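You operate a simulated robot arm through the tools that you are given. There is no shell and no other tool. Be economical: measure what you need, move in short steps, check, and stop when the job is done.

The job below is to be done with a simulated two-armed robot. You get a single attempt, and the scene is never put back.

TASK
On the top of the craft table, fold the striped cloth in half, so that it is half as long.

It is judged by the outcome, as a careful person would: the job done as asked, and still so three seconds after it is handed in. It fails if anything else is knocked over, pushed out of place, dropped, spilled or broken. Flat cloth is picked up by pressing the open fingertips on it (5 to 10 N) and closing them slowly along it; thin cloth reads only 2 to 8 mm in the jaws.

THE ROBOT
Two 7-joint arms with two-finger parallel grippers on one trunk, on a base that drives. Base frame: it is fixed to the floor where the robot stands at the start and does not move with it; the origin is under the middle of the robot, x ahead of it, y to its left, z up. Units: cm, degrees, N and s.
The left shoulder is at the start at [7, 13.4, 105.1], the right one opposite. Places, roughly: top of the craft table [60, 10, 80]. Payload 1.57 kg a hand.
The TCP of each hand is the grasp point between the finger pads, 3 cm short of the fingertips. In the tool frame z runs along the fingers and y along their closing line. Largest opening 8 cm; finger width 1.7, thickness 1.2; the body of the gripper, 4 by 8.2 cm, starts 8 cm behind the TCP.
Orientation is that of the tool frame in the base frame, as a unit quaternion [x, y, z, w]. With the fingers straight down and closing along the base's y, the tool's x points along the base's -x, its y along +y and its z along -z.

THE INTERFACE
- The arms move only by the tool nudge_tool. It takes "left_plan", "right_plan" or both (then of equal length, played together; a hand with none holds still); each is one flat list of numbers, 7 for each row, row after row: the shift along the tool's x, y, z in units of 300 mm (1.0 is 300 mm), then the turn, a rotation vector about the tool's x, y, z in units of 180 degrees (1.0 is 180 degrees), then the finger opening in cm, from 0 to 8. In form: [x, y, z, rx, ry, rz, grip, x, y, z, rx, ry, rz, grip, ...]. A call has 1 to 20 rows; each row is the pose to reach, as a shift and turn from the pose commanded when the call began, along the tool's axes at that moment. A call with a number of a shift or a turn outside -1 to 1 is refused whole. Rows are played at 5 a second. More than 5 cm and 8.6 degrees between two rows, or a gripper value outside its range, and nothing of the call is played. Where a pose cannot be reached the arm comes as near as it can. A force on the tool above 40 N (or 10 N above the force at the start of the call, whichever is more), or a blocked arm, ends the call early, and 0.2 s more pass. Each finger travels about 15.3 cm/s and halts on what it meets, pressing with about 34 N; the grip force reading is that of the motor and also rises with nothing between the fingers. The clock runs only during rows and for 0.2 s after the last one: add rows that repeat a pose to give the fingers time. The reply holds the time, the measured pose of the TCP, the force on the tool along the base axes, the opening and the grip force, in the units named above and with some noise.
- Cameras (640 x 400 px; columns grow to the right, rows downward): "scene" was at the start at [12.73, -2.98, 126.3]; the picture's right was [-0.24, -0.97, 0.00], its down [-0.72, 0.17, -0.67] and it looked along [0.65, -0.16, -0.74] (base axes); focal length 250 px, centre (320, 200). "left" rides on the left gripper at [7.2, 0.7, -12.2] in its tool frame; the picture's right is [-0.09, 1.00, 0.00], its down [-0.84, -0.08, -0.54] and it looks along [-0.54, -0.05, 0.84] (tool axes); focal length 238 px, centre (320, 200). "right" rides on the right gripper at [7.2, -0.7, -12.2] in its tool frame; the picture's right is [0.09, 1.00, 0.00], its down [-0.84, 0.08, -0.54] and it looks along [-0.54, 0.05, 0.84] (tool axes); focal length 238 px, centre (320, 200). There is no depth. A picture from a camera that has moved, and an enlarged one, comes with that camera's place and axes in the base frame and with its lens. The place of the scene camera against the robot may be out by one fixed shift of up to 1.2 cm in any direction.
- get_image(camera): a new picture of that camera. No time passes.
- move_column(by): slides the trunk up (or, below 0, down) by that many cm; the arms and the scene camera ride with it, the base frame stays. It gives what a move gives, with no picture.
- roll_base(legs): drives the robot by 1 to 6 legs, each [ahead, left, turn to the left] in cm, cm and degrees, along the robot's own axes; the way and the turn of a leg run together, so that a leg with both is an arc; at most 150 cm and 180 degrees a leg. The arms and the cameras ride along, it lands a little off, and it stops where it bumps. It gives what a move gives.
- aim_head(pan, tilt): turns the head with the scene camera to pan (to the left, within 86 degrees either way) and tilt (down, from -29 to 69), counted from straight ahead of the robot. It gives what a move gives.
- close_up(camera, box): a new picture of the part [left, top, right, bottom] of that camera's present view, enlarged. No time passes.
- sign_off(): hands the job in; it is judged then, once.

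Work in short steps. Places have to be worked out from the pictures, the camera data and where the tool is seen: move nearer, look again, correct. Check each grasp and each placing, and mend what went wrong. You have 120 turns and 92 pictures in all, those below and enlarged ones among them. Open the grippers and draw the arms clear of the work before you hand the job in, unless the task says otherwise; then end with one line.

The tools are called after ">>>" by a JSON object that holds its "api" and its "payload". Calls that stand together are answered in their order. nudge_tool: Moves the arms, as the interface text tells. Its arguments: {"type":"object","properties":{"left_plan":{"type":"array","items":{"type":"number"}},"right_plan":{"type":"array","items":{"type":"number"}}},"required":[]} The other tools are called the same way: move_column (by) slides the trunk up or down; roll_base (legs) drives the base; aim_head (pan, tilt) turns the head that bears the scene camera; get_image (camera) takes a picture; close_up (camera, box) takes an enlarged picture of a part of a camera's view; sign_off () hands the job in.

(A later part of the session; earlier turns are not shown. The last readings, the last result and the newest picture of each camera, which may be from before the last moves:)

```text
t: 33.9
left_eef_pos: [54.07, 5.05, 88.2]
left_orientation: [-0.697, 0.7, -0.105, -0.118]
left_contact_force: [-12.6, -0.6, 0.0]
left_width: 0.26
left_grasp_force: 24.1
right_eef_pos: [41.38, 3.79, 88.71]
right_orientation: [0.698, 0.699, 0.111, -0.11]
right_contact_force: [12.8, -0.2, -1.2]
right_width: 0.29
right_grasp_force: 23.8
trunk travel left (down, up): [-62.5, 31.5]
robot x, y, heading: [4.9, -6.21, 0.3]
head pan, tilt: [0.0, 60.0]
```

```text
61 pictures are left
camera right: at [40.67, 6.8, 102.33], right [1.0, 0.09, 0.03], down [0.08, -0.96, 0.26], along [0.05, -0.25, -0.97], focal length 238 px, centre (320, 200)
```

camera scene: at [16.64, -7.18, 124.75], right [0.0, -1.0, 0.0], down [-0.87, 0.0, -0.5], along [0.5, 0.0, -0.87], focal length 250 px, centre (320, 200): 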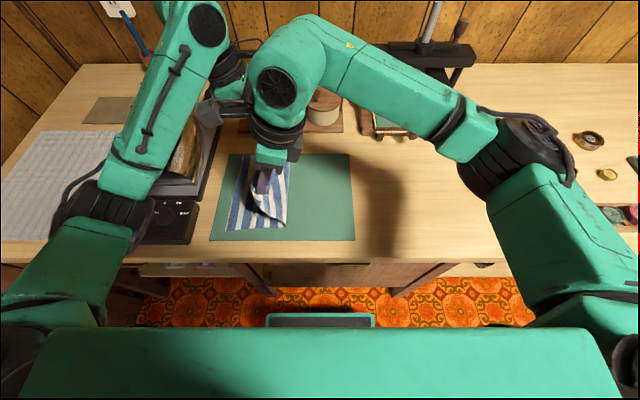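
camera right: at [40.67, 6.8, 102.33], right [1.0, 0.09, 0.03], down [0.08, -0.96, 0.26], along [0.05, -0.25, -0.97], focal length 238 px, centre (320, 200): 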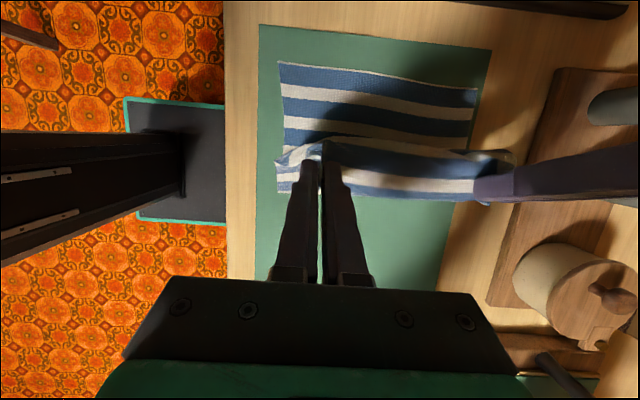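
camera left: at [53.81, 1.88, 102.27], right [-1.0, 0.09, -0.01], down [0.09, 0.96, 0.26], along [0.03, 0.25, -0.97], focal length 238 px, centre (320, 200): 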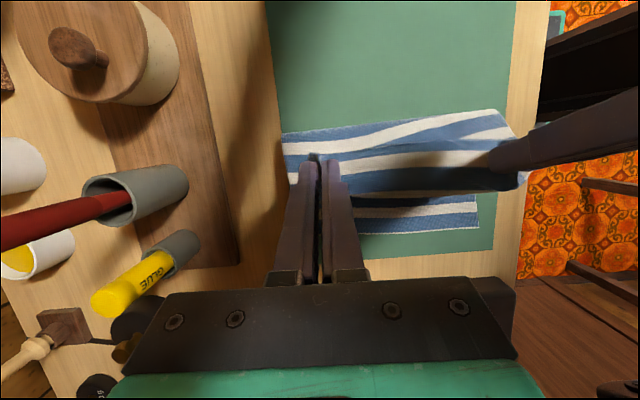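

The fold is coming along; the left edge of the lower layer lies at y ≈ 13.4 (near) and 12.7 (far). I ease the tension a little, continue to y ≈ 12, and come down to about 1 cm above.

>>> {"api": "nudge_tool", "payload": {"left_plan": [-0.1054, 0.015, 0.0008, 0, 0, 0, 0, -0.2052, 0.0317, 0.0384, 0, 0, 0, 0, -0.2992, 0.0317, 0.0956, 0, 0, 0, 0, -0.3177, 0.0317, 0.1526, 0, 0, 0, 0, -0.3177, 0.0317, 0.1526, 0, 0, 0, 0], "right_plan": [0.0827, -0.01, 0.0689, 0, 0, 0, 0, 0.1403, -0.02, 0.1613, 0, 0, 0, 0, 0.1791, -0.02, 0.2685, 0, 0, 0, 0, 0.1606, -0.02, 0.3255, 0, 0, 0, 0, 0.1606, -0.02, 0.3255, 0, 0, 0, 0]}}

>>> {"api": "get_image", "payload": {"camera": "scene"}}

>>> {"api": "get_image", "payload": {"camera": "left"}}

>>> {"api": "get_image", "payload": {"camera": "right"}}

```text
t: 35.0
left_eef_pos: [53.13, 12.93, 81.21]
left_orientation: [-0.697, 0.7, -0.105, -0.117]
left_contact_force: [-2.7, 0.7, 0.3]
left_width: 0.2
left_grasp_force: 23.6
right_eef_pos: [40.9, 11.78, 80.52]
right_orientation: [0.698, 0.699, 0.111, -0.111]
right_contact_force: [2.2, -0.1, 1.2]
right_width: 0.24
right_grasp_force: 23.8
trunk travel left (down, up): [-62.5, 31.5]
robot x, y, heading: [5.05, -6.27, 0.2]
head pan, tilt: [0.0, 60.0]
```

```text
60 pictures are left
camera scene: at [16.62, -7.04, 124.75], right [0.0, -1.0, 0.0], down [-0.87, 0.0, -0.5], along [0.5, 0.0, -0.87], focal length 250 px, centre (320, 200)
```

scene: 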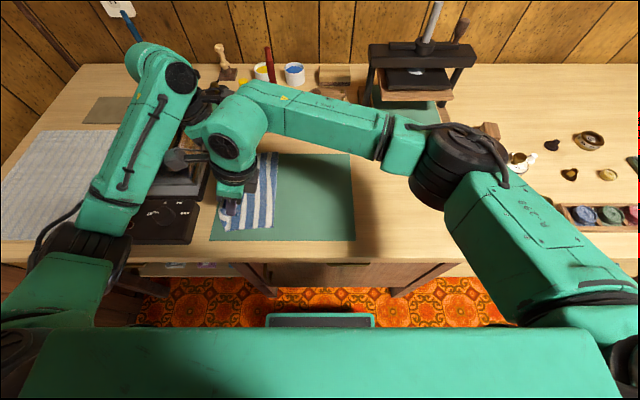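

```text
59 pictures are left
camera left: at [52.8, 9.72, 95.16], right [-1.0, 0.09, -0.01], down [0.09, 0.96, 0.25], along [0.04, 0.25, -0.97], focal length 238 px, centre (320, 200)
```

left: 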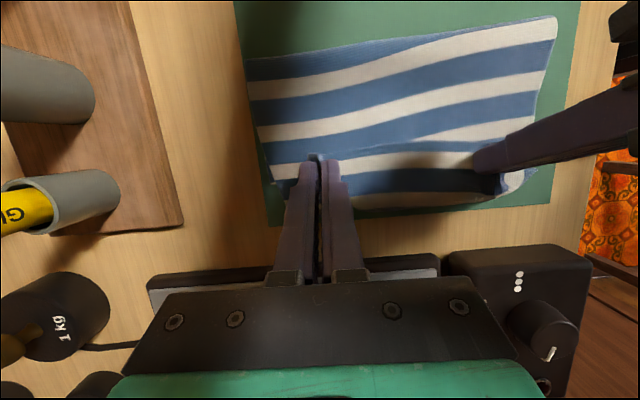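

```text
58 pictures are left
camera right: at [40.22, 14.76, 94.34], right [1.0, 0.09, 0.03], down [0.08, -0.96, 0.26], along [0.05, -0.25, -0.97], focal length 238 px, centre (320, 200)
```

right: 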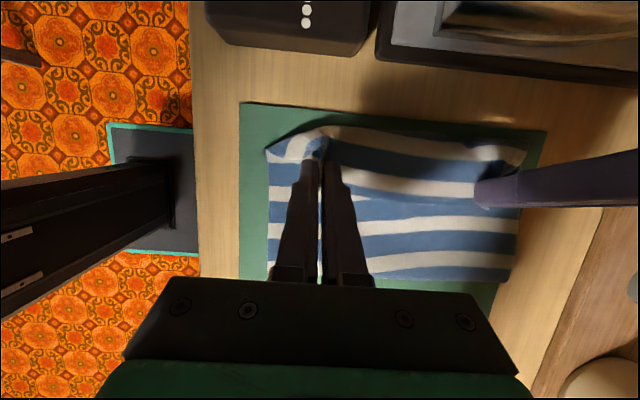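

Nearly down. I zoom in to see how the top edge sits relative to the lower layer's edge.

>>> {"api": "close_up", "payload": {"camera": "right", "box": [230, 90, 560, 296]}}

>>> {"api": "close_up", "payload": {"camera": "left", "box": [230, 60, 560, 266]}}

```text
1.94 times, centred on (395, 193) of right
camera zoom: at [40.22, 14.76, 94.34], right [1.0, 0.09, 0.03], down [0.08, -0.96, 0.26], along [0.05, -0.25, -0.97], focal length 462 px, centre (174, 214)
```

zoom: 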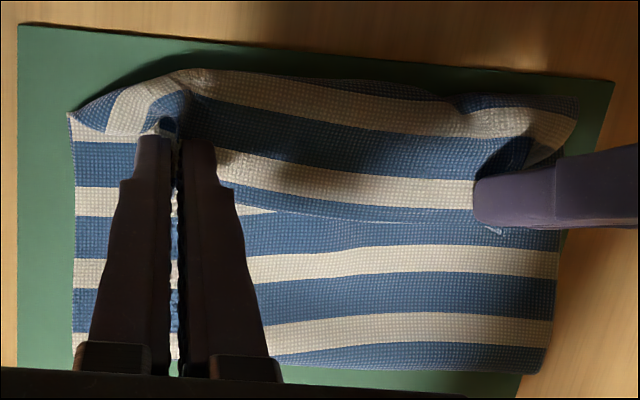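

```text
1.94 times, centred on (395, 163) of left
camera zoom: at [52.8, 9.72, 95.16], right [-1.0, 0.09, -0.01], down [0.09, 0.96, 0.25], along [0.04, 0.25, -0.97], focal length 462 px, centre (174, 272)
```

zoom: 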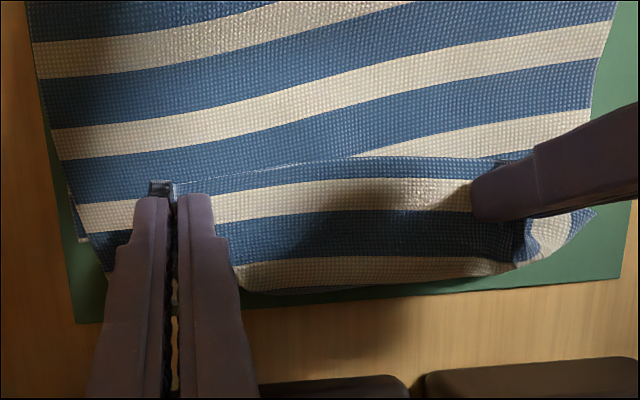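

The edge strip is folded back (pointing -y) because the pinch keeps its direction, and the fold line is near y ≈ 4 with slack. I move the hands back about 2.7 cm in -y so the fold settles at mid-cloth, then check before releasing.

>>> {"api": "nudge_tool", "payload": {"left_plan": [0.0261, 0, 0.01, 0, 0, 0, 0, 0.0522, 0, 0.03, 0, 0, 0, 0, 0.0784, 0, 0.05, 0, 0, 0, 0, 0.0784, 0, 0.05, 0, 0, 0, 0], "right_plan": [-0.0292, 0, -0.0072, 0, 0, 0, 0, -0.0584, 0, -0.0143, 0, 0, 0, 0, -0.0877, 0, -0.0215, 0, 0, 0, 0, -0.0877, 0, -0.0215, 0, 0, 0, 0]}}

>>> {"api": "get_image", "payload": {"camera": "left"}}

>>> {"api": "close_up", "payload": {"camera": "right", "box": [230, 90, 560, 296]}}

```text
t: 36.0
left_eef_pos: [52.89, 10.29, 80.32]
left_orientation: [-0.697, 0.699, -0.105, -0.118]
left_contact_force: [-0.8, 1.1, 0.6]
left_width: 0.21
left_grasp_force: 23.6
right_eef_pos: [40.82, 8.94, 80.5]
right_orientation: [0.698, 0.699, 0.11, -0.111]
right_contact_force: [0.9, -0.6, -0.3]
right_width: 0.25
right_grasp_force: 24.1
trunk travel left (down, up): [-62.5, 31.5]
robot x, y, heading: [4.78, -5.98, 0.2]
head pan, tilt: [0.0, 60.0]
```

```text
55 pictures are left
camera left: at [52.59, 7.08, 94.35], right [-1.0, 0.09, -0.01], down [0.09, 0.96, 0.25], along [0.04, 0.25, -0.97], focal length 238 px, centre (320, 200)
```

left: 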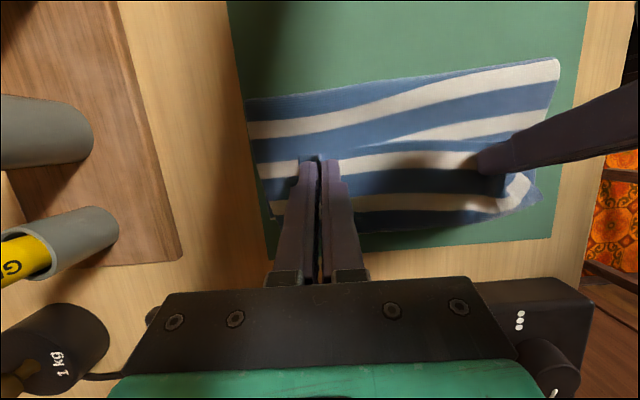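

```text
1.94 times, centred on (395, 193) of right
camera zoom: at [40.13, 12.06, 94.18], right [1.0, 0.09, 0.03], down [0.08, -0.96, 0.26], along [0.05, -0.25, -0.97], focal length 462 px, centre (174, 214)
```

zoom: 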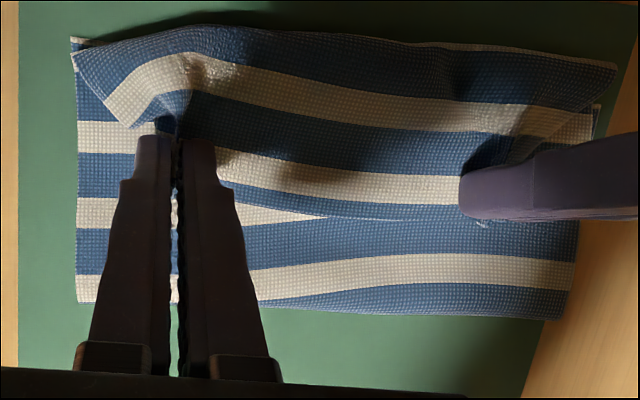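

The strip just rolled back further while the fold stayed at y ≈ 4. I'll lift and swing back to the right so the lower layer lies flat to the middle again, then redo the lay-down along a fuller, tauter arc.

>>> {"api": "nudge_tool", "payload": {"left_plan": [0.0729, 0, -0.1165, 0, 0, 0, 0, 0.1458, 0, -0.233, 0, 0, 0, 0, 0.235, 0, -0.2917, 0, 0, 0, 0, 0.3352, 0, -0.2766, 0, 0, 0, 0, 0.4303, 0, -0.2457, 0, 0, 0, 0, 0.5055, 0, -0.1967, 0, 0, 0, 0, 0.5055, 0, -0.1967, 0, 0, 0, 0], "right_plan": [0.0095, 0, -0.1371, 0, 0, 0, 0, 0.019, 0, -0.2742, 0, 0, 0, 0, -0.0186, 0, -0.3741, 0, 0, 0, 0, -0.1086, 0, -0.4208, 0, 0, 0, 0, -0.2037, 0, -0.4517, 0, 0, 0, 0, -0.2933, 0, -0.4563, 0, 0, 0, 0, -0.2933, 0, -0.4563, 0, 0, 0, 0]}}

>>> {"api": "get_image", "payload": {"camera": "left"}}

>>> {"api": "get_image", "payload": {"camera": "right"}}

>>> {"api": "get_image", "payload": {"camera": "scene"}}

```text
t: 37.6
left_eef_pos: [52.82, -2.31, 90.76]
left_orientation: [-0.697, 0.7, -0.104, -0.118]
left_contact_force: [-0.2, -0.4, -0.7]
left_width: 0.19
left_grasp_force: 24.2
right_eef_pos: [40.83, -3.45, 90.95]
right_orientation: [0.697, 0.7, 0.11, -0.11]
right_contact_force: [0.3, 0.2, 0.0]
right_width: 0.25
right_grasp_force: 23.5
trunk travel left (down, up): [-62.5, 31.5]
robot x, y, heading: [4.98, -6.01, 0.2]
head pan, tilt: [0.0, 60.0]
```

```text
53 pictures are left
camera left: at [52.54, -5.49, 104.76], right [-1.0, 0.09, -0.01], down [0.09, 0.96, 0.25], along [0.04, 0.25, -0.97], focal length 238 px, centre (320, 200)
```

left: 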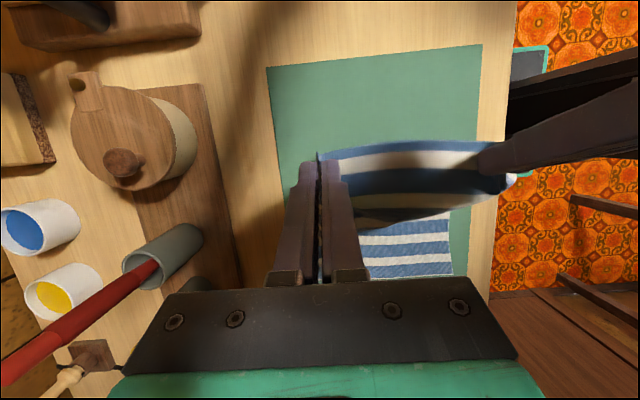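

```text
52 pictures are left
camera right: at [40.15, -0.53, 104.75], right [1.0, 0.09, 0.03], down [0.08, -0.96, 0.26], along [0.05, -0.25, -0.97], focal length 238 px, centre (320, 200)
```

right: 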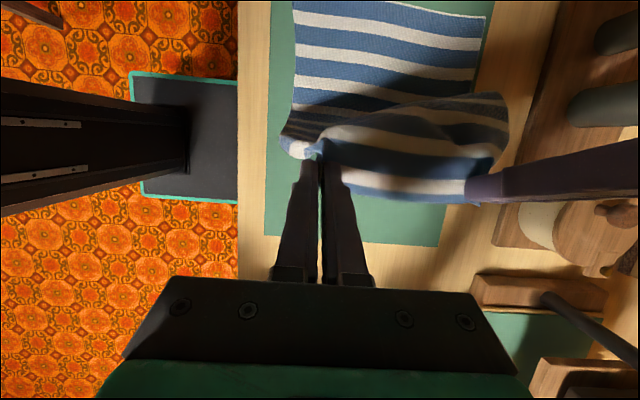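

```text
51 pictures are left
camera scene: at [16.64, -6.95, 124.75], right [0.0, -1.0, 0.0], down [-0.87, 0.0, -0.5], along [0.5, 0.0, -0.87], focal length 250 px, centre (320, 200)
```

scene: 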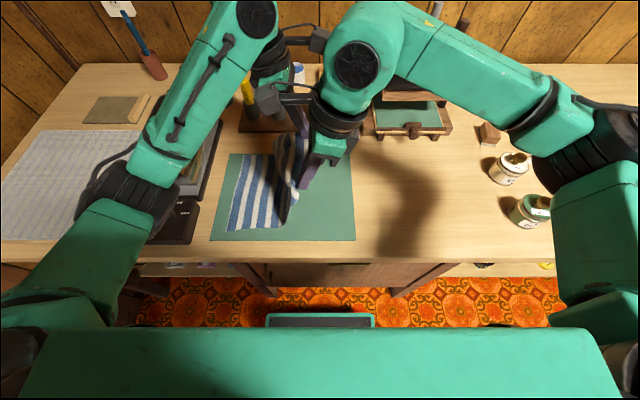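

The lower layer is flat again to about y ≈ 1–2. Now I repeat the fold along a full arc of radius ≈ 11.5 cm about the middle, stopping partway to check.

>>> {"api": "nudge_tool", "payload": {"left_plan": [-0.0878, 0, -0.0425, 0, 0, 0, 0, -0.186, 0, -0.0639, 0, 0, 0, 0, -0.2702, 0, -0.0528, 0, 0, 0, 0, -0.3564, 0, -0.0247, 0, 0, 0, 0, -0.4341, 0, 0.0202, 0, 0, 0, 0, -0.4341, 0, 0.0202, 0, 0, 0, 0], "right_plan": [0.0961, 0, 0.0172, 0, 0, 0, 0, 0.1881, 0, 0.0576, 0, 0, 0, 0, 0.2496, 0, 0.1162, 0, 0, 0, 0, 0.3029, 0, 0.1896, 0, 0, 0, 0, 0.3394, 0, 0.2715, 0, 0, 0, 0, 0.3394, 0, 0.2715, 0, 0, 0, 0]}}

>>> {"api": "get_image", "payload": {"camera": "left"}}

>>> {"api": "get_image", "payload": {"camera": "right"}}

```text
t: 39.0
left_eef_pos: [52.81, 9.71, 86.26]
left_orientation: [-0.698, 0.699, -0.104, -0.116]
left_contact_force: [-0.8, 0.2, 0.0]
left_width: 0.19
left_grasp_force: 23.7
right_eef_pos: [40.83, 8.73, 86.22]
right_orientation: [0.699, 0.698, 0.111, -0.111]
right_contact_force: [1.1, 0.2, 0.0]
right_width: 0.22
right_grasp_force: 24.1
trunk travel left (down, up): [-62.5, 31.5]
robot x, y, heading: [5.03, -5.86, 0.0]
head pan, tilt: [0.0, 60.0]
```

```text
50 pictures are left
camera left: at [52.55, 6.53, 100.27], right [-1.0, 0.09, -0.01], down [0.09, 0.96, 0.26], along [0.04, 0.25, -0.97], focal length 238 px, centre (320, 200)
```

left: 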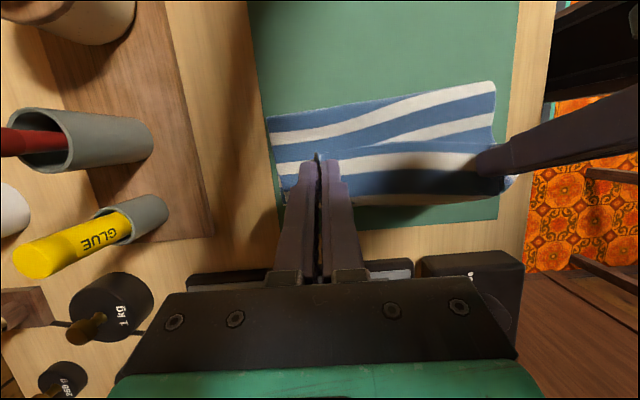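

```text
49 pictures are left
camera right: at [40.07, 11.66, 99.99], right [1.0, 0.09, 0.03], down [0.08, -0.96, 0.26], along [0.05, -0.25, -0.97], focal length 238 px, centre (320, 200)
```

right: 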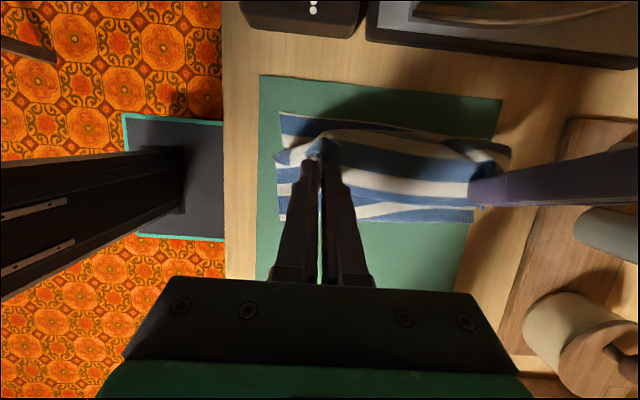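

The crease again ran to y ≈ 4 because the cloth is stiff and leaves the jaws heading +y. I'll swing back to re-lay the lower layer, then come down nearer (tips at y ≈ 7.5) so that when the edge strip opens out it ends near y ≈ 13.

>>> {"api": "nudge_tool", "payload": {"left_plan": [0.0975, 0, -0.0629, 0, 0, 0, 0, 0.2081, 0, -0.0796, 0, 0, 0, 0, 0.3083, 0, -0.0645, 0, 0, 0, 0, 0.3666, 0, -0.0281, 0, 0, 0, 0, 0.3666, 0, -0.0281, 0, 0, 0, 0, 0.2719, 0, -0.0063, 0, 0, 0, 0, 0.1879, 0, 0.0365, 0, 0, 0, 0, 0.0988, 0, 0.0952, 0, 0, 0, 0, 0.0254, 0, 0.159, 0, 0, 0, 0, -0.0058, 0, 0.2014, 0, 0, 0, 0, -0.0058, 0, 0.2014, 0, 0, 0, 0], "right_plan": [-0.0419, 0, -0.1083, 0, 0, 0, 0, -0.1216, 0, -0.1867, 0, 0, 0, 0, -0.2115, 0, -0.2335, 0, 0, 0, 0, -0.2801, 0, -0.2382, 0, 0, 0, 0, -0.2801, 0, -0.2382, 0, 0, 0, 0, -0.2163, 0, -0.1649, 0, 0, 0, 0, -0.1735, 0, -0.0809, 0, 0, 0, 0, -0.1358, 0, 0.019, 0, 0, 0, 0, -0.114, 0, 0.1136, 0, 0, 0, 0, -0.1136, 0, 0.1664, 0, 0, 0, 0, -0.1136, 0, 0.1664, 0, 0, 0, 0]}}

>>> {"api": "get_image", "payload": {"camera": "left"}}

>>> {"api": "get_image", "payload": {"camera": "right"}}

```text
t: 41.5
left_eef_pos: [52.67, 8.11, 80.51]
left_orientation: [-0.697, 0.699, -0.105, -0.116]
left_contact_force: [-0.5, -0.4, 0.4]
left_width: 0.21
left_grasp_force: 23.2
right_eef_pos: [40.65, 6.91, 80.39]
right_orientation: [0.699, 0.698, 0.111, -0.111]
right_contact_force: [0.1, -0.6, 0.3]
right_width: 0.28
right_grasp_force: 24.0
trunk travel left (down, up): [-62.5, 31.5]
robot x, y, heading: [5.06, -6.05, -0.0]
head pan, tilt: [0.0, 60.0]
```

```text
48 pictures are left
camera left: at [52.37, 5.01, 94.53], right [-1.0, 0.09, -0.01], down [0.09, 0.96, 0.25], along [0.04, 0.25, -0.97], focal length 238 px, centre (320, 200)
```

left: 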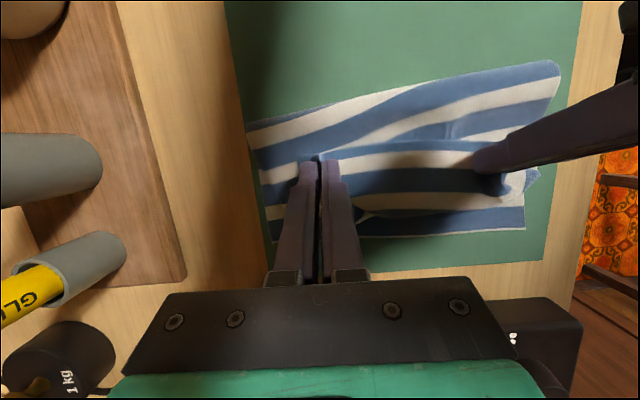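

```text
47 pictures are left
camera right: at [40.0, 9.97, 94.09], right [1.0, 0.09, 0.03], down [0.08, -0.96, 0.26], along [0.05, -0.25, -0.97], focal length 238 px, centre (320, 200)
```

right: 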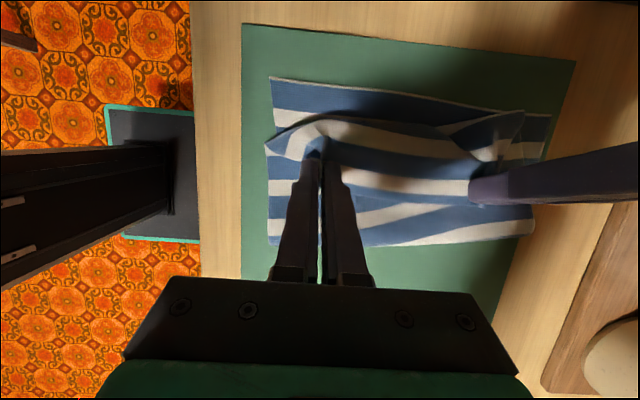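

Better: crease at y ≈ 2–3.5 and the lower edge visible at y ≈ 13. I open the fingers gently here, lift clear and see how the strip settles.

>>> {"api": "nudge_tool", "payload": {"left_plan": [0, 0, 0, 0, 0, 0, 0.6, 0, 0, 0, 0, 0, 0, 1.2, 0, 0, 0, 0, 0, 0, 1.8, 0, 0, 0, 0, 0, 0, 1.8, 0, 0, -0.1, 0, 0, 0, 1.8, 0, 0, -0.2, 0, 0, 0, 1.8, 0, 0, -0.35, 0, 0, 0, 1.8, 0, 0, -0.35, 0, 0, 0, 1.8], "right_plan": [0, 0, 0, 0, 0, 0, 0.6, 0, 0, 0, 0, 0, 0, 1.2, 0, 0, 0, 0, 0, 0, 1.8, 0, 0, 0, 0, 0, 0, 1.8, 0, 0, -0.1, 0, 0, 0, 1.8, 0, 0, -0.2, 0, 0, 0, 1.8, 0, 0, -0.35, 0, 0, 0, 1.8, 0, 0, -0.35, 0, 0, 0, 1.8]}}

>>> {"api": "get_image", "payload": {"camera": "left"}}

>>> {"api": "get_image", "payload": {"camera": "right"}}

```text
t: 43.2
left_eef_pos: [53.07, 11.28, 90.38]
left_orientation: [-0.697, 0.699, -0.104, -0.117]
left_contact_force: [-0.8, -0.2, -0.1]
left_width: 1.82
left_grasp_force: 0.0
right_eef_pos: [40.8, 3.66, 90.32]
right_orientation: [0.698, 0.698, 0.111, -0.11]
right_contact_force: [-0.5, 0.6, 0.2]
right_width: 1.8
right_grasp_force: 0.2
trunk travel left (down, up): [-62.5, 31.5]
robot x, y, heading: [5.02, -5.73, 0.2]
head pan, tilt: [0.0, 60.0]
```

```text
46 pictures are left
camera left: at [52.85, 8.04, 104.23], right [-1.0, 0.09, -0.01], down [0.09, 0.96, 0.25], along [0.03, 0.25, -0.97], focal length 238 px, centre (320, 200)
```

left: 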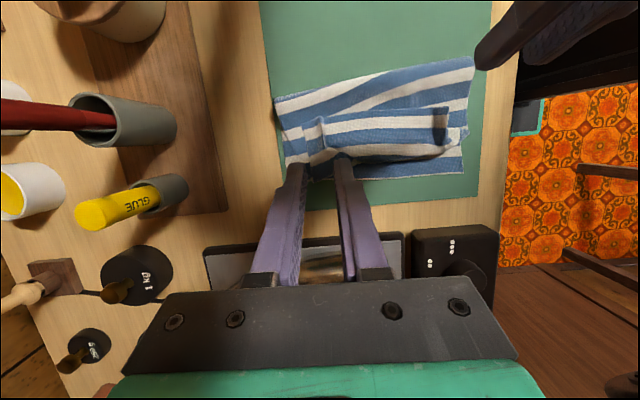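

```text
45 pictures are left
camera right: at [40.17, 6.61, 104.01], right [1.0, 0.09, 0.03], down [0.08, -0.96, 0.26], along [0.05, -0.25, -0.97], focal length 238 px, centre (320, 200)
```

right: 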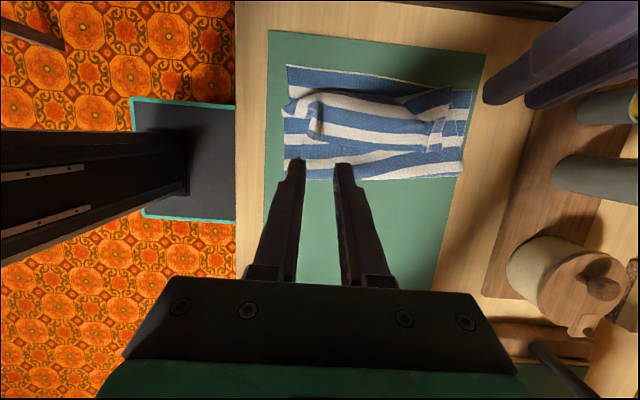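

Released. I clear the right hand and zoom on the cloth to see its shape.

>>> {"api": "close_up", "payload": {"camera": "right", "box": [256, 30, 496, 190]}}

>>> {"api": "close_up", "payload": {"camera": "left", "box": [250, 40, 500, 210]}}

```text
2.50 times, centred on (376, 110) of right
camera zoom: at [40.17, 6.61, 104.01], right [1.0, 0.09, 0.03], down [0.08, -0.96, 0.26], along [0.05, -0.25, -0.97], focal length 596 px, centre (180, 425)
```

zoom: 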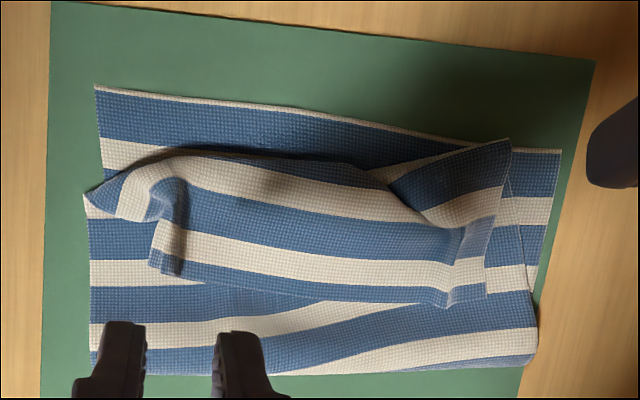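

```text
2.35 times, centred on (375, 125) of left
camera zoom: at [52.85, 8.04, 104.23], right [-1.0, 0.09, -0.01], down [0.09, 0.96, 0.25], along [0.03, 0.25, -0.97], focal length 561 px, centre (191, 376)
```

zoom: 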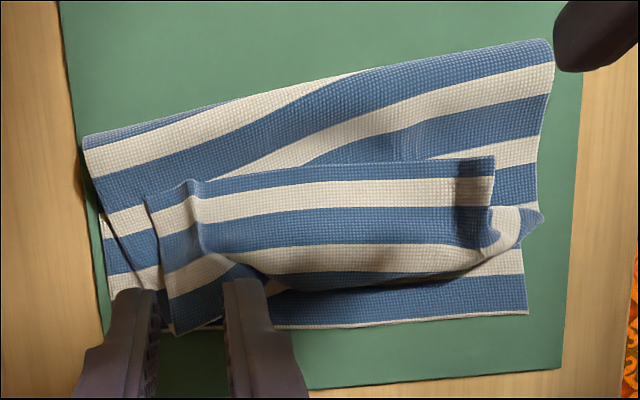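

The edge strip lies folded back on top with its edge at y ≈ 6.2 (x ≈ 39.5–54.7). I'll re-pinch only its very edge, flip it over to the left and release; later I'll pull the crease to the true middle. First bring the tips above that edge.

>>> {"api": "nudge_tool", "payload": {"left_plan": [0.0377, 0.018, 0.07, 0, 0, 0, 3.2, 0.0377, 0.018, 0.19, 0, 0, 0, 3.2, 0.0377, 0.018, 0.29, 0, 0, 0, 3.2, 0.0377, 0.018, 0.29, 0, 0, 0, 3.2], "right_plan": [-0.0305, 0.04, 0.06, 0, 0, 0, 3.2, -0.0305, 0.04, 0.17, 0, 0, 0, 3.2, -0.0305, 0.04, 0.268, 0, 0, 0, 3.2, -0.0305, 0.04, 0.268, 0, 0, 0, 3.2]}}

>>> {"api": "close_up", "payload": {"camera": "left", "box": [220, 60, 560, 272]}}

>>> {"api": "close_up", "payload": {"camera": "right", "box": [220, 60, 560, 272]}}

```text
t: 44.2
left_eef_pos: [52.2, 7.62, 82.43]
left_orientation: [-0.698, 0.699, -0.105, -0.116]
left_contact_force: [-0.5, 1.1, -0.3]
left_width: 3.18
left_grasp_force: 0.0
right_eef_pos: [42.15, 5.06, 82.42]
right_orientation: [0.698, 0.698, 0.111, -0.111]
right_contact_force: [0.3, 0.3, -0.7]
right_width: 3.2
right_grasp_force: 0.3
trunk travel left (down, up): [-62.5, 31.5]
robot x, y, heading: [4.68, -5.7, 0.1]
head pan, tilt: [0.0, 60.0]
```

```text
1.88 times, centred on (390, 166) of left
camera zoom: at [51.92, 4.37, 96.41], right [-1.0, 0.09, -0.01], down [0.09, 0.96, 0.26], along [0.04, 0.25, -0.97], focal length 449 px, centre (188, 264)
```

zoom: 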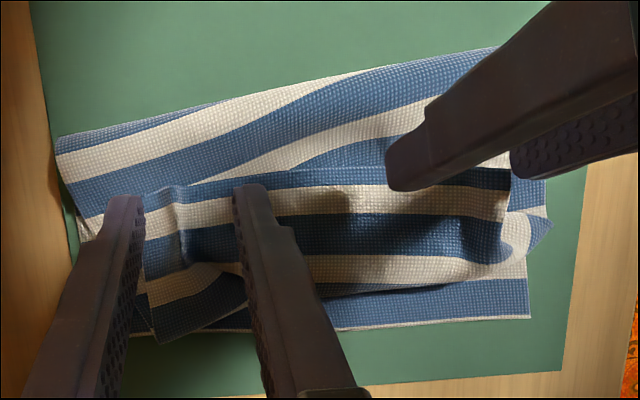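

```text
1.88 times, centred on (390, 166) of right
camera zoom: at [41.49, 8.14, 96.2], right [1.0, 0.09, 0.03], down [0.08, -0.96, 0.26], along [0.05, -0.25, -0.97], focal length 449 px, centre (188, 264)
```

zoom: 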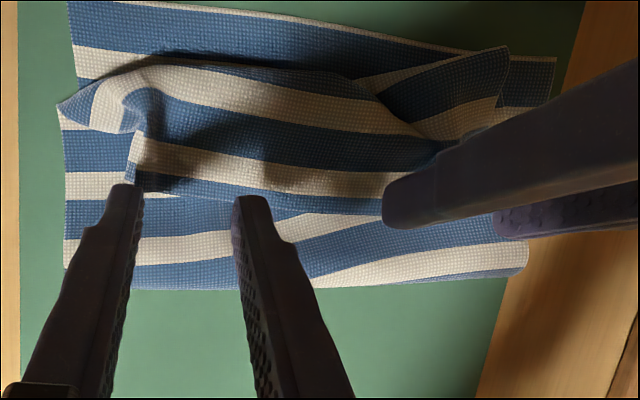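

Tips are ~1.5 cm above the strip and close to its edge (y ≈ 5.9). Small correction and lower.

>>> {"api": "nudge_tool", "payload": {"left_plan": [0.0066, 0.023, 0.01, 0, 0, 0, 2.6, 0.0066, 0.023, 0.0337, 0, 0, 0, 2.6, 0.0066, 0.023, 0.0337, 0, 0, 0, 2.6], "right_plan": [-0.0029, 0.007, 0.01, 0, 0, 0, 2.6, -0.0029, 0.007, 0.0306, 0, 0, 0, 2.6, -0.0029, 0.007, 0.0306, 0, 0, 0, 2.6]}}

>>> {"api": "close_up", "payload": {"camera": "left", "box": [240, 100, 480, 250]}}

>>> {"api": "close_up", "payload": {"camera": "right", "box": [240, 100, 480, 250]}}

```text
t: 45.0
left_eef_pos: [51.58, 7.07, 81.54]
left_orientation: [-0.698, 0.699, -0.105, -0.116]
left_contact_force: [-0.9, -0.6, 0.4]
left_width: 2.62
left_grasp_force: 0.1
right_eef_pos: [42.15, 5.32, 81.54]
right_orientation: [0.698, 0.699, 0.11, -0.11]
right_contact_force: [0.2, -0.7, -0.7]
right_width: 2.6
right_grasp_force: 0.1
trunk travel left (down, up): [-62.5, 31.5]
robot x, y, heading: [4.89, -5.74, 0.1]
head pan, tilt: [0.0, 60.0]
```

```text
2.67 times, centred on (360, 175) of left
camera zoom: at [51.25, 3.87, 95.57], right [-1.0, 0.09, -0.01], down [0.09, 0.96, 0.25], along [0.04, 0.25, -0.97], focal length 636 px, centre (213, 267)
```

zoom: 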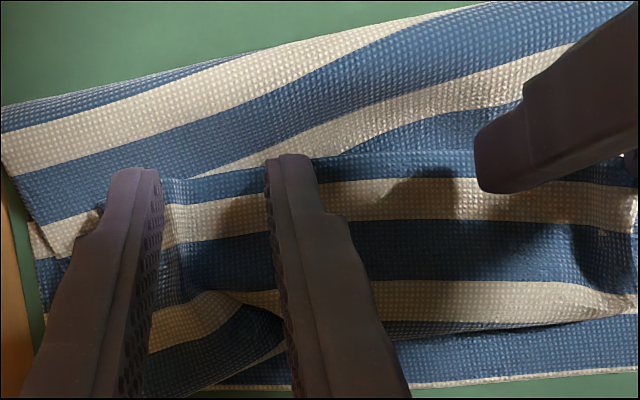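

```text
2.67 times, centred on (360, 175) of right
camera zoom: at [41.52, 8.35, 95.23], right [1.0, 0.09, 0.03], down [0.08, -0.96, 0.26], along [0.05, -0.25, -0.97], focal length 636 px, centre (213, 267)
```

zoom: 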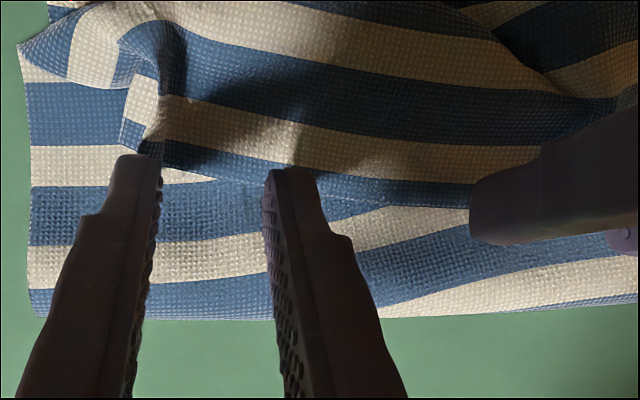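

Left tips sit right on the edge; the right needs +0.5 cm in y and x. Correct and lower 0.5 cm more.

>>> {"api": "nudge_tool", "payload": {"left_plan": [0, 0, 0, 0, 0, 0, 2.6, -0.0052, 0, 0.0159, 0, 0, 0, 2.6, -0.0052, 0, 0.0159, 0, 0, 0, 2.6], "right_plan": [0.0175, 0.017, 0.0056, 0, 0, 0, 2.6, 0.0123, 0.017, 0.0215, 0, 0, 0, 2.6, 0.0123, 0.017, 0.0215, 0, 0, 0, 2.6]}}

```text
t: 45.9
left_eef_pos: [51.55, 7.05, 81.1]
left_orientation: [-0.697, 0.699, -0.106, -0.117]
left_contact_force: [1.0, 0.1, -1.2]
left_width: 2.6
left_grasp_force: 0.1
right_eef_pos: [42.8, 6.03, 81.11]
right_orientation: [0.699, 0.698, 0.111, -0.11]
right_contact_force: [-0.4, -0.4, -0.4]
right_width: 2.61
right_grasp_force: 0.1
trunk travel left (down, up): [-62.5, 31.5]
robot x, y, heading: [4.75, -6.09, 0.2]
head pan, tilt: [0.0, 60.0]
```

No contact yet (tips ≈ 78.2). Lower 0.5 cm more.

>>> {"api": "nudge_tool", "payload": {"left_plan": [-0.0026, 0, 0.008, 0, 0, 0, 2.6, -0.0052, 0, 0.0159, 0, 0, 0, 2.6, -0.0052, 0, 0.0159, 0, 0, 0, 2.6], "right_plan": [-0.0026, 0, 0.008, 0, 0, 0, 2.6, -0.0052, 0, 0.0159, 0, 0, 0, 2.6, -0.0052, 0, 0.0159, 0, 0, 0, 2.6]}}

>>> {"api": "close_up", "payload": {"camera": "left", "box": [240, 100, 480, 250]}}

>>> {"api": "close_up", "payload": {"camera": "right", "box": [240, 100, 480, 250]}}

```text
t: 46.6
left_eef_pos: [51.49, 7.01, 80.56]
left_orientation: [-0.697, 0.7, -0.105, -0.117]
left_contact_force: [-0.2, -0.3, 0.4]
left_width: 2.6
left_grasp_force: 0.1
right_eef_pos: [42.64, 5.95, 80.52]
right_orientation: [0.699, 0.698, 0.111, -0.111]
right_contact_force: [0.6, -0.3, 0.1]
right_width: 2.61
right_grasp_force: 0.0
trunk travel left (down, up): [-62.5, 31.5]
robot x, y, heading: [4.99, -5.96, 0.3]
head pan, tilt: [0.0, 60.0]
```

```text
2.67 times, centred on (360, 175) of left
camera zoom: at [51.26, 3.88, 94.5], right [-1.0, 0.09, -0.01], down [0.09, 0.96, 0.26], along [0.04, 0.25, -0.97], focal length 636 px, centre (213, 267)
```

zoom: 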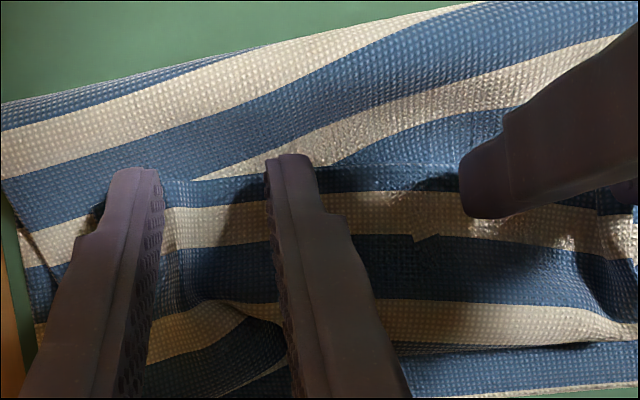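

```text
2.67 times, centred on (360, 175) of right
camera zoom: at [41.95, 8.95, 94.26], right [1.0, 0.09, 0.03], down [0.08, -0.96, 0.26], along [0.05, -0.25, -0.97], focal length 636 px, centre (213, 267)
```

zoom: 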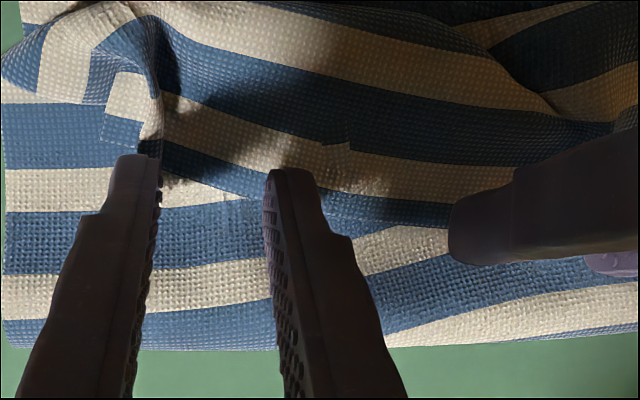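

Positions look right; still no contact at tips ≈ 77.65. I continue down in a small step.

>>> {"api": "nudge_tool", "payload": {"left_plan": [-0.0021, 0, 0.0064, 0, 0, 0, 2.6, -0.0036, 0, 0.0111, 0, 0, 0, 2.6, -0.0036, 0, 0.0111, 0, 0, 0, 2.6], "right_plan": [-0.0021, 0, 0.0064, 0, 0, 0, 2.6, -0.0036, 0, 0.0111, 0, 0, 0, 2.6, -0.0036, 0, 0.0111, 0, 0, 0, 2.6]}}

```text
t: 47.5
left_eef_pos: [51.54, 7.12, 80.16]
left_orientation: [-0.697, 0.7, -0.105, -0.117]
left_contact_force: [0.5, 0.8, 0.7]
left_width: 2.6
left_grasp_force: 0.0
right_eef_pos: [42.64, 5.94, 80.23]
right_orientation: [0.698, 0.699, 0.109, -0.11]
right_contact_force: [0.4, 0.6, -0.7]
right_width: 2.6
right_grasp_force: 0.2
trunk travel left (down, up): [-62.5, 31.5]
robot x, y, heading: [4.95, -5.96, 0.2]
head pan, tilt: [0.0, 60.0]
```

>>> {"api": "nudge_tool", "payload": {"left_plan": [-0.0015, 0, 0.0048, 0, 0, 0, 2.6, -0.0026, 0, 0.008, 0, 0, 0, 2.6, -0.0026, 0, 0.008, 0, 0, 0, 2.6], "right_plan": [-0.0015, 0, 0.0048, 0, 0, 0, 2.6, -0.0026, 0, 0.008, 0, 0, 0, 2.6, -0.0026, 0, 0.008, 0, 0, 0, 2.6]}}

```text
t: 48.2
left_eef_pos: [51.6, 7.04, 79.88]
left_orientation: [-0.697, 0.7, -0.103, -0.116]
left_contact_force: [0.0, 0.4, 0.3]
left_width: 2.63
left_grasp_force: 0.0
right_eef_pos: [42.65, 5.84, 79.92]
right_orientation: [0.699, 0.698, 0.111, -0.111]
right_contact_force: [0.1, 0.0, 0.6]
right_width: 2.59
right_grasp_force: 0.0
trunk travel left (down, up): [-62.5, 31.5]
robot x, y, heading: [4.81, -6.22, -0.0]
head pan, tilt: [0.0, 60.0]
```

Still free at tips ≈ 77.05; another 0.2 cm.

>>> {"api": "nudge_tool", "payload": {"left_plan": [-0.0021, 0, 0.0064, 0, 0, 0, 2.6, -0.0021, 0, 0.0064, 0, 0, 0, 2.6], "right_plan": [-0.0021, 0, 0.0064, 0, 0, 0, 2.6, -0.0021, 0, 0.0064, 0, 0, 0, 2.6]}}

```text
t: 48.9
left_eef_pos: [51.56, 7.09, 79.6]
left_orientation: [-0.698, 0.699, -0.105, -0.117]
left_contact_force: [-0.8, 0.4, 3.2]
left_width: 2.6
left_grasp_force: 0.0
right_eef_pos: [42.62, 5.89, 79.95]
right_orientation: [0.698, 0.699, 0.111, -0.11]
right_contact_force: [0.2, 0.0, 0.0]
right_width: 2.63
right_grasp_force: 0.1
trunk travel left (down, up): [-62.5, 31.5]
robot x, y, heading: [4.71, -6.16, -0.1]
head pan, tilt: [0.0, 60.0]
```

Left is touching (3 N). Right goes 0.2 cm lower, left 0.05.

>>> {"api": "nudge_tool", "payload": {"left_plan": [-0.0005, 0, 0.0016, 0, 0, 0, 2.6, -0.0005, 0, 0.0016, 0, 0, 0, 2.6], "right_plan": [-0.0018, 0, 0.0055, 0, 0, 0, 2.6, -0.0018, 0, 0.0055, 0, 0, 0, 2.6]}}

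```text
t: 49.5
left_eef_pos: [51.57, 7.01, 79.63]
left_orientation: [-0.697, 0.7, -0.106, -0.116]
left_contact_force: [0.0, -0.5, 4.0]
left_width: 2.61
left_grasp_force: 0.1
right_eef_pos: [42.61, 5.93, 79.57]
right_orientation: [0.698, 0.699, 0.11, -0.11]
right_contact_force: [-1.1, -1.2, 1.5]
right_width: 2.64
right_grasp_force: 0.2
trunk travel left (down, up): [-62.5, 31.5]
robot x, y, heading: [4.79, -5.89, 0.2]
head pan, tilt: [0.0, 60.0]
```

Light contact on both; a hair more pressure and close slowly.

>>> {"api": "nudge_tool", "payload": {"left_plan": [-0.0003, 0, 0.001, 0, 0, 0, 2.6, -0.0003, 0, 0.001, 0, 0, 0, 2.4, -0.0003, 0, 0.001, 0, 0, 0, 2.2, -0.0003, 0, 0.001, 0, 0, 0, 2.0, -0.0003, 0, 0.001, 0, 0, 0, 1.8, -0.0003, 0, 0.001, 0, 0, 0, 1.6, -0.0003, 0, 0.001, 0, 0, 0, 1.4, -0.0003, 0, 0.001, 0, 0, 0, 1.2, -0.0003, 0, 0.001, 0, 0, 0, 1.0, -0.0003, 0, 0.001, 0, 0, 0, 0.8, -0.0003, 0, 0.001, 0, 0, 0, 0.6, -0.0003, 0, 0.001, 0, 0, 0, 0.4, -0.0003, 0, 0.001, 0, 0, 0, 0.2, -0.0003, 0, 0.001, 0, 0, 0, 0, -0.0003, 0, 0.001, 0, 0, 0, 0], "right_plan": [-0.0005, 0, 0.0016, 0, 0, 0, 2.6, -0.0005, 0, 0.0016, 0, 0, 0, 2.4, -0.0005, 0, 0.0016, 0, 0, 0, 2.2, -0.0005, 0, 0.0016, 0, 0, 0, 2.0, -0.0005, 0, 0.0016, 0, 0, 0, 1.8, -0.0005, 0, 0.0016, 0, 0, 0, 1.6, -0.0005, 0, 0.0016, 0, 0, 0, 1.4, -0.0005, 0, 0.0016, 0, 0, 0, 1.2, -0.0005, 0, 0.0016, 0, 0, 0, 1.0, -0.0005, 0, 0.0016, 0, 0, 0, 0.8, -0.0005, 0, 0.0016, 0, 0, 0, 0.6, -0.0005, 0, 0.0016, 0, 0, 0, 0.4, -0.0005, 0, 0.0016, 0, 0, 0, 0.2, -0.0005, 0, 0.0016, 0, 0, 0, 0, -0.0005, 0, 0.0016, 0, 0, 0, 0]}}

>>> {"api": "close_up", "payload": {"camera": "left", "box": [240, 100, 480, 250]}}

>>> {"api": "close_up", "payload": {"camera": "right", "box": [240, 100, 480, 250]}}

```text
t: 52.6
left_eef_pos: [51.48, 7.1, 79.75]
left_orientation: [-0.697, 0.699, -0.105, -0.117]
left_contact_force: [0.5, -0.2, 2.1]
left_width: 0.2
left_grasp_force: 23.9
right_eef_pos: [42.71, 6.07, 79.55]
right_orientation: [0.698, 0.699, 0.111, -0.11]
right_contact_force: [1.5, -0.4, 2.2]
right_width: 0.17
right_grasp_force: 23.9
trunk travel left (down, up): [-62.5, 31.5]
robot x, y, heading: [4.99, -5.88, 0.2]
head pan, tilt: [0.0, 60.0]
```

```text
2.67 times, centred on (360, 175) of left
camera zoom: at [51.25, 3.93, 93.67], right [-1.0, 0.09, -0.01], down [0.09, 0.96, 0.25], along [0.04, 0.25, -0.97], focal length 636 px, centre (213, 267)
```

zoom: 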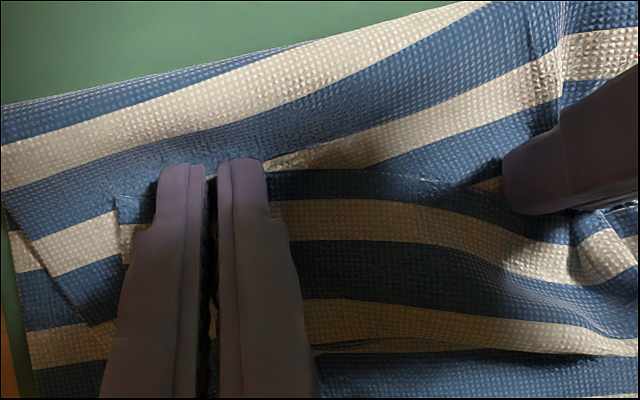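

```text
2.67 times, centred on (360, 175) of right
camera zoom: at [41.99, 9.0, 93.34], right [1.0, 0.09, 0.03], down [0.08, -0.96, 0.26], along [0.05, -0.25, -0.97], focal length 636 px, centre (213, 267)
```

zoom: 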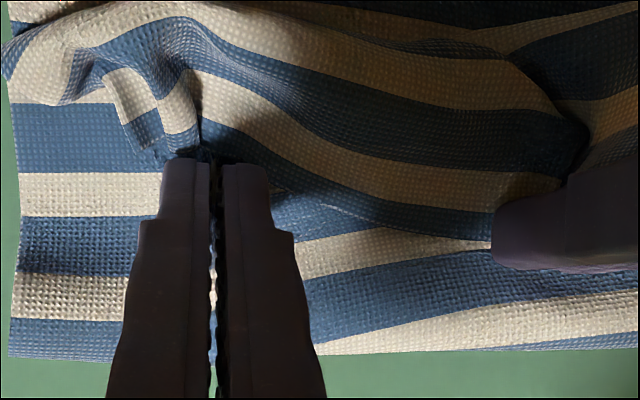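

Both jaws hold something (2.0 / 1.7 mm). I lift 4 cm and look at which layers came up.

>>> {"api": "nudge_tool", "payload": {"left_plan": [0.0206, 0, -0.0634, 0, 0, 0, 0, 0.0095, 0, -0.1371, 0, 0, 0, 0, 0.0095, 0, -0.1371, 0, 0, 0, 0], "right_plan": [0.0206, 0, -0.0634, 0, 0, 0, 0, 0.0729, 0, -0.1165, 0, 0, 0, 0, 0.0729, 0, -0.1165, 0, 0, 0, 0]}}

>>> {"api": "close_up", "payload": {"camera": "left", "box": [220, 60, 560, 272]}}

>>> {"api": "close_up", "payload": {"camera": "right", "box": [220, 60, 560, 272]}}

```text
t: 53.5
left_eef_pos: [51.8, 8.13, 83.83]
left_orientation: [0.699, -0.697, 0.106, 0.116]
left_contact_force: [0.3, 0.9, -0.3]
left_width: 0.19
left_grasp_force: 23.9
right_eef_pos: [42.9, 6.56, 83.45]
right_orientation: [0.703, 0.695, 0.107, -0.106]
right_contact_force: [-0.4, -3.9, -1.0]
right_width: 0.16
right_grasp_force: 23.4
trunk travel left (down, up): [-62.5, 31.5]
robot x, y, heading: [4.58, -6.0, 0.1]
head pan, tilt: [0.0, 60.0]
stopped in row 3 (right hand): the force on the tool passed its limit (the readings are from after the stop); the commanded pose is now the measured one
```

```text
1.88 times, centred on (390, 166) of left
camera zoom: at [51.5, 4.88, 97.81], right [-1.0, 0.09, -0.01], down [0.08, 0.96, 0.25], along [0.04, 0.25, -0.97], focal length 449 px, centre (188, 264)
```

zoom: 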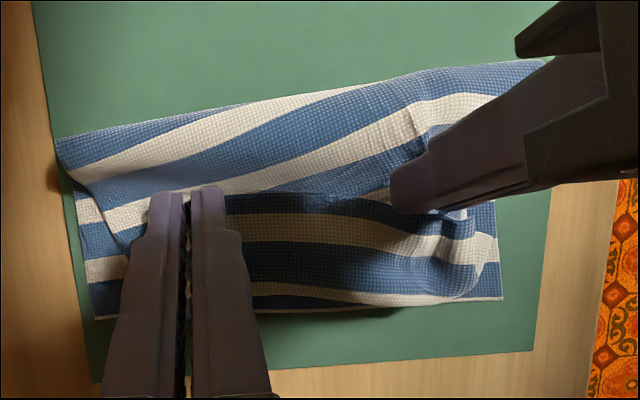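

```text
1.88 times, centred on (390, 166) of right
camera zoom: at [42.26, 9.69, 97.01], right [1.0, 0.08, 0.03], down [0.07, -0.96, 0.27], along [0.05, -0.26, -0.96], focal length 449 px, centre (188, 264)
```

zoom: 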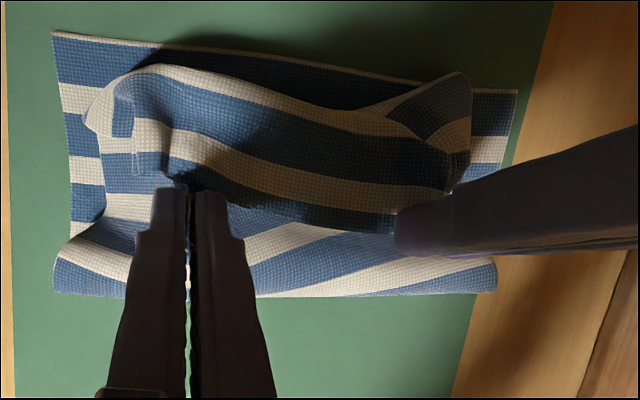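

The right jaws also caught the body layer (and tripped the force limit). I release the right hand and retreat it, then flip the short stiff strip with the left hand alone.

>>> {"api": "nudge_tool", "payload": {"right_plan": [0, 0, 0, 0, 0, 0, 0.8, 0, 0, 0, 0, 0, 0, 1.6, 0, 0, 0, 0, 0, 0, 1.6, 0.0412, 0, -0.1268, 0, 0, 0, 1.6, -0.0444, 0, -0.2, 0, 0, 0, 1.6, -0.1, 0, -0.2948, 0, 0, 0, 1.6, -0.2, 0, -0.336, 0, 0, 0, 1.6, -0.2, 0, -0.336, 0, 0, 0, 1.6]}}

>>> {"api": "close_up", "payload": {"camera": "left", "box": [220, 60, 560, 272]}}

```text
t: 54.4
left_eef_pos: [51.93, 8.2, 84.31]
left_orientation: [0.699, -0.697, 0.111, 0.113]
left_contact_force: [0.2, -0.3, 0.1]
left_width: 0.22
left_grasp_force: 23.0
right_eef_pos: [42.8, 6.04, 84.46]
right_orientation: [0.704, 0.697, 0.098, -0.101]
right_contact_force: [-0.4, -1.4, -0.4]
right_width: 1.57
right_grasp_force: 0.1
trunk travel left (down, up): [-62.5, 31.5]
robot x, y, heading: [5.1, -6.05, 0.5]
head pan, tilt: [0.0, 60.0]
stopped in row 4 (right hand): the force on the tool passed its limit (the readings are from after the stop); the commanded pose is now the measured one
```

```text
1.88 times, centred on (390, 166) of left
camera zoom: at [51.53, 5.06, 98.24], right [-1.0, 0.09, -0.03], down [0.08, 0.96, 0.25], along [0.05, 0.25, -0.97], focal length 449 px, centre (188, 264)
```

zoom: 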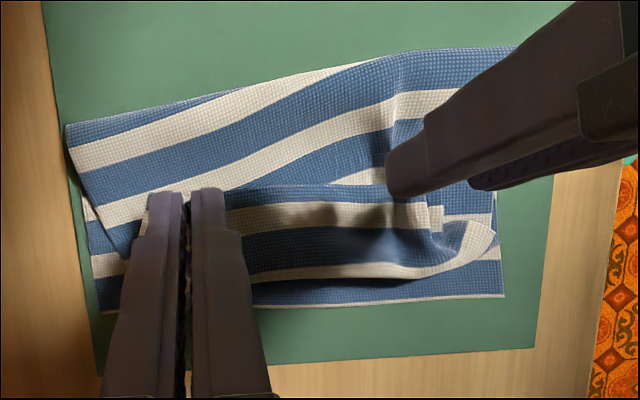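

The two hands' camera brackets are evidently rubbing (only 9 cm apart in x). I slide the right hand toward -x first, then up and away.

>>> {"api": "nudge_tool", "payload": {"right_plan": [0, -0.06, 0, 0, 0, 0, 1.6, 0, -0.12, 0, 0, 0, 0, 1.6, 0, -0.12, -0.08, 0, 0, 0, 1.6, -0.05, -0.12, -0.18, 0, 0, 0, 1.6, -0.15, -0.12, -0.25, 0, 0, 0, 1.6, -0.3, -0.12, -0.3, 0, 0, 0, 1.6, -0.3, -0.12, -0.3, 0, 0, 0, 1.6]}}

>>> {"api": "get_image", "payload": {"camera": "scene"}}

>>> {"api": "close_up", "payload": {"camera": "left", "box": [220, 60, 560, 272]}}

```text
t: 56.0
left_eef_pos: [52.04, 8.22, 84.17]
left_orientation: [0.699, -0.697, 0.112, 0.114]
left_contact_force: [0.4, 0.2, 0.4]
left_width: 0.19
left_grasp_force: 23.4
right_eef_pos: [39.11, -5.15, 90.57]
right_orientation: [0.703, 0.698, 0.097, -0.101]
right_contact_force: [-0.8, -0.1, 0.8]
right_width: 1.63
right_grasp_force: 0.1
trunk travel left (down, up): [-62.5, 31.5]
robot x, y, heading: [4.9, -6.08, 0.1]
head pan, tilt: [0.0, 60.0]
```

```text
31 pictures are left
camera scene: at [16.66, -6.93, 124.74], right [0.0, -1.0, 0.0], down [-0.87, 0.0, -0.5], along [0.5, 0.0, -0.87], focal length 250 px, centre (320, 200)
```

scene: 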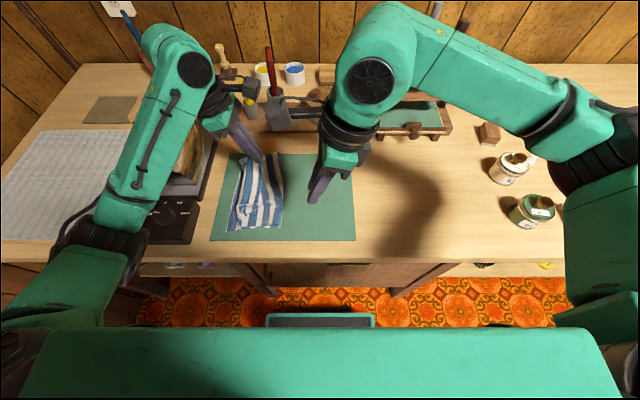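

```text
1.88 times, centred on (390, 166) of left
camera zoom: at [51.57, 5.17, 98.21], right [-1.0, 0.09, -0.02], down [0.08, 0.97, 0.25], along [0.05, 0.25, -0.97], focal length 449 px, centre (188, 264)
```

zoom: 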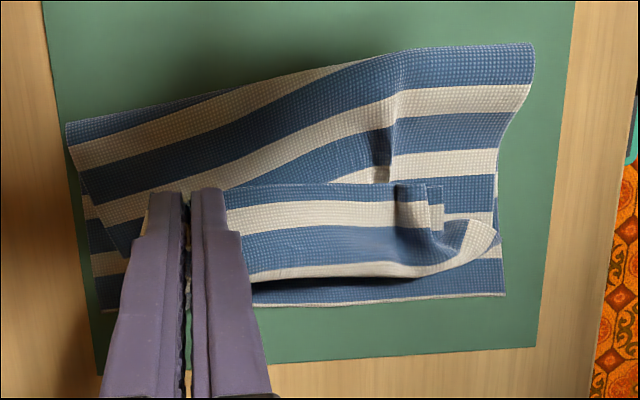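

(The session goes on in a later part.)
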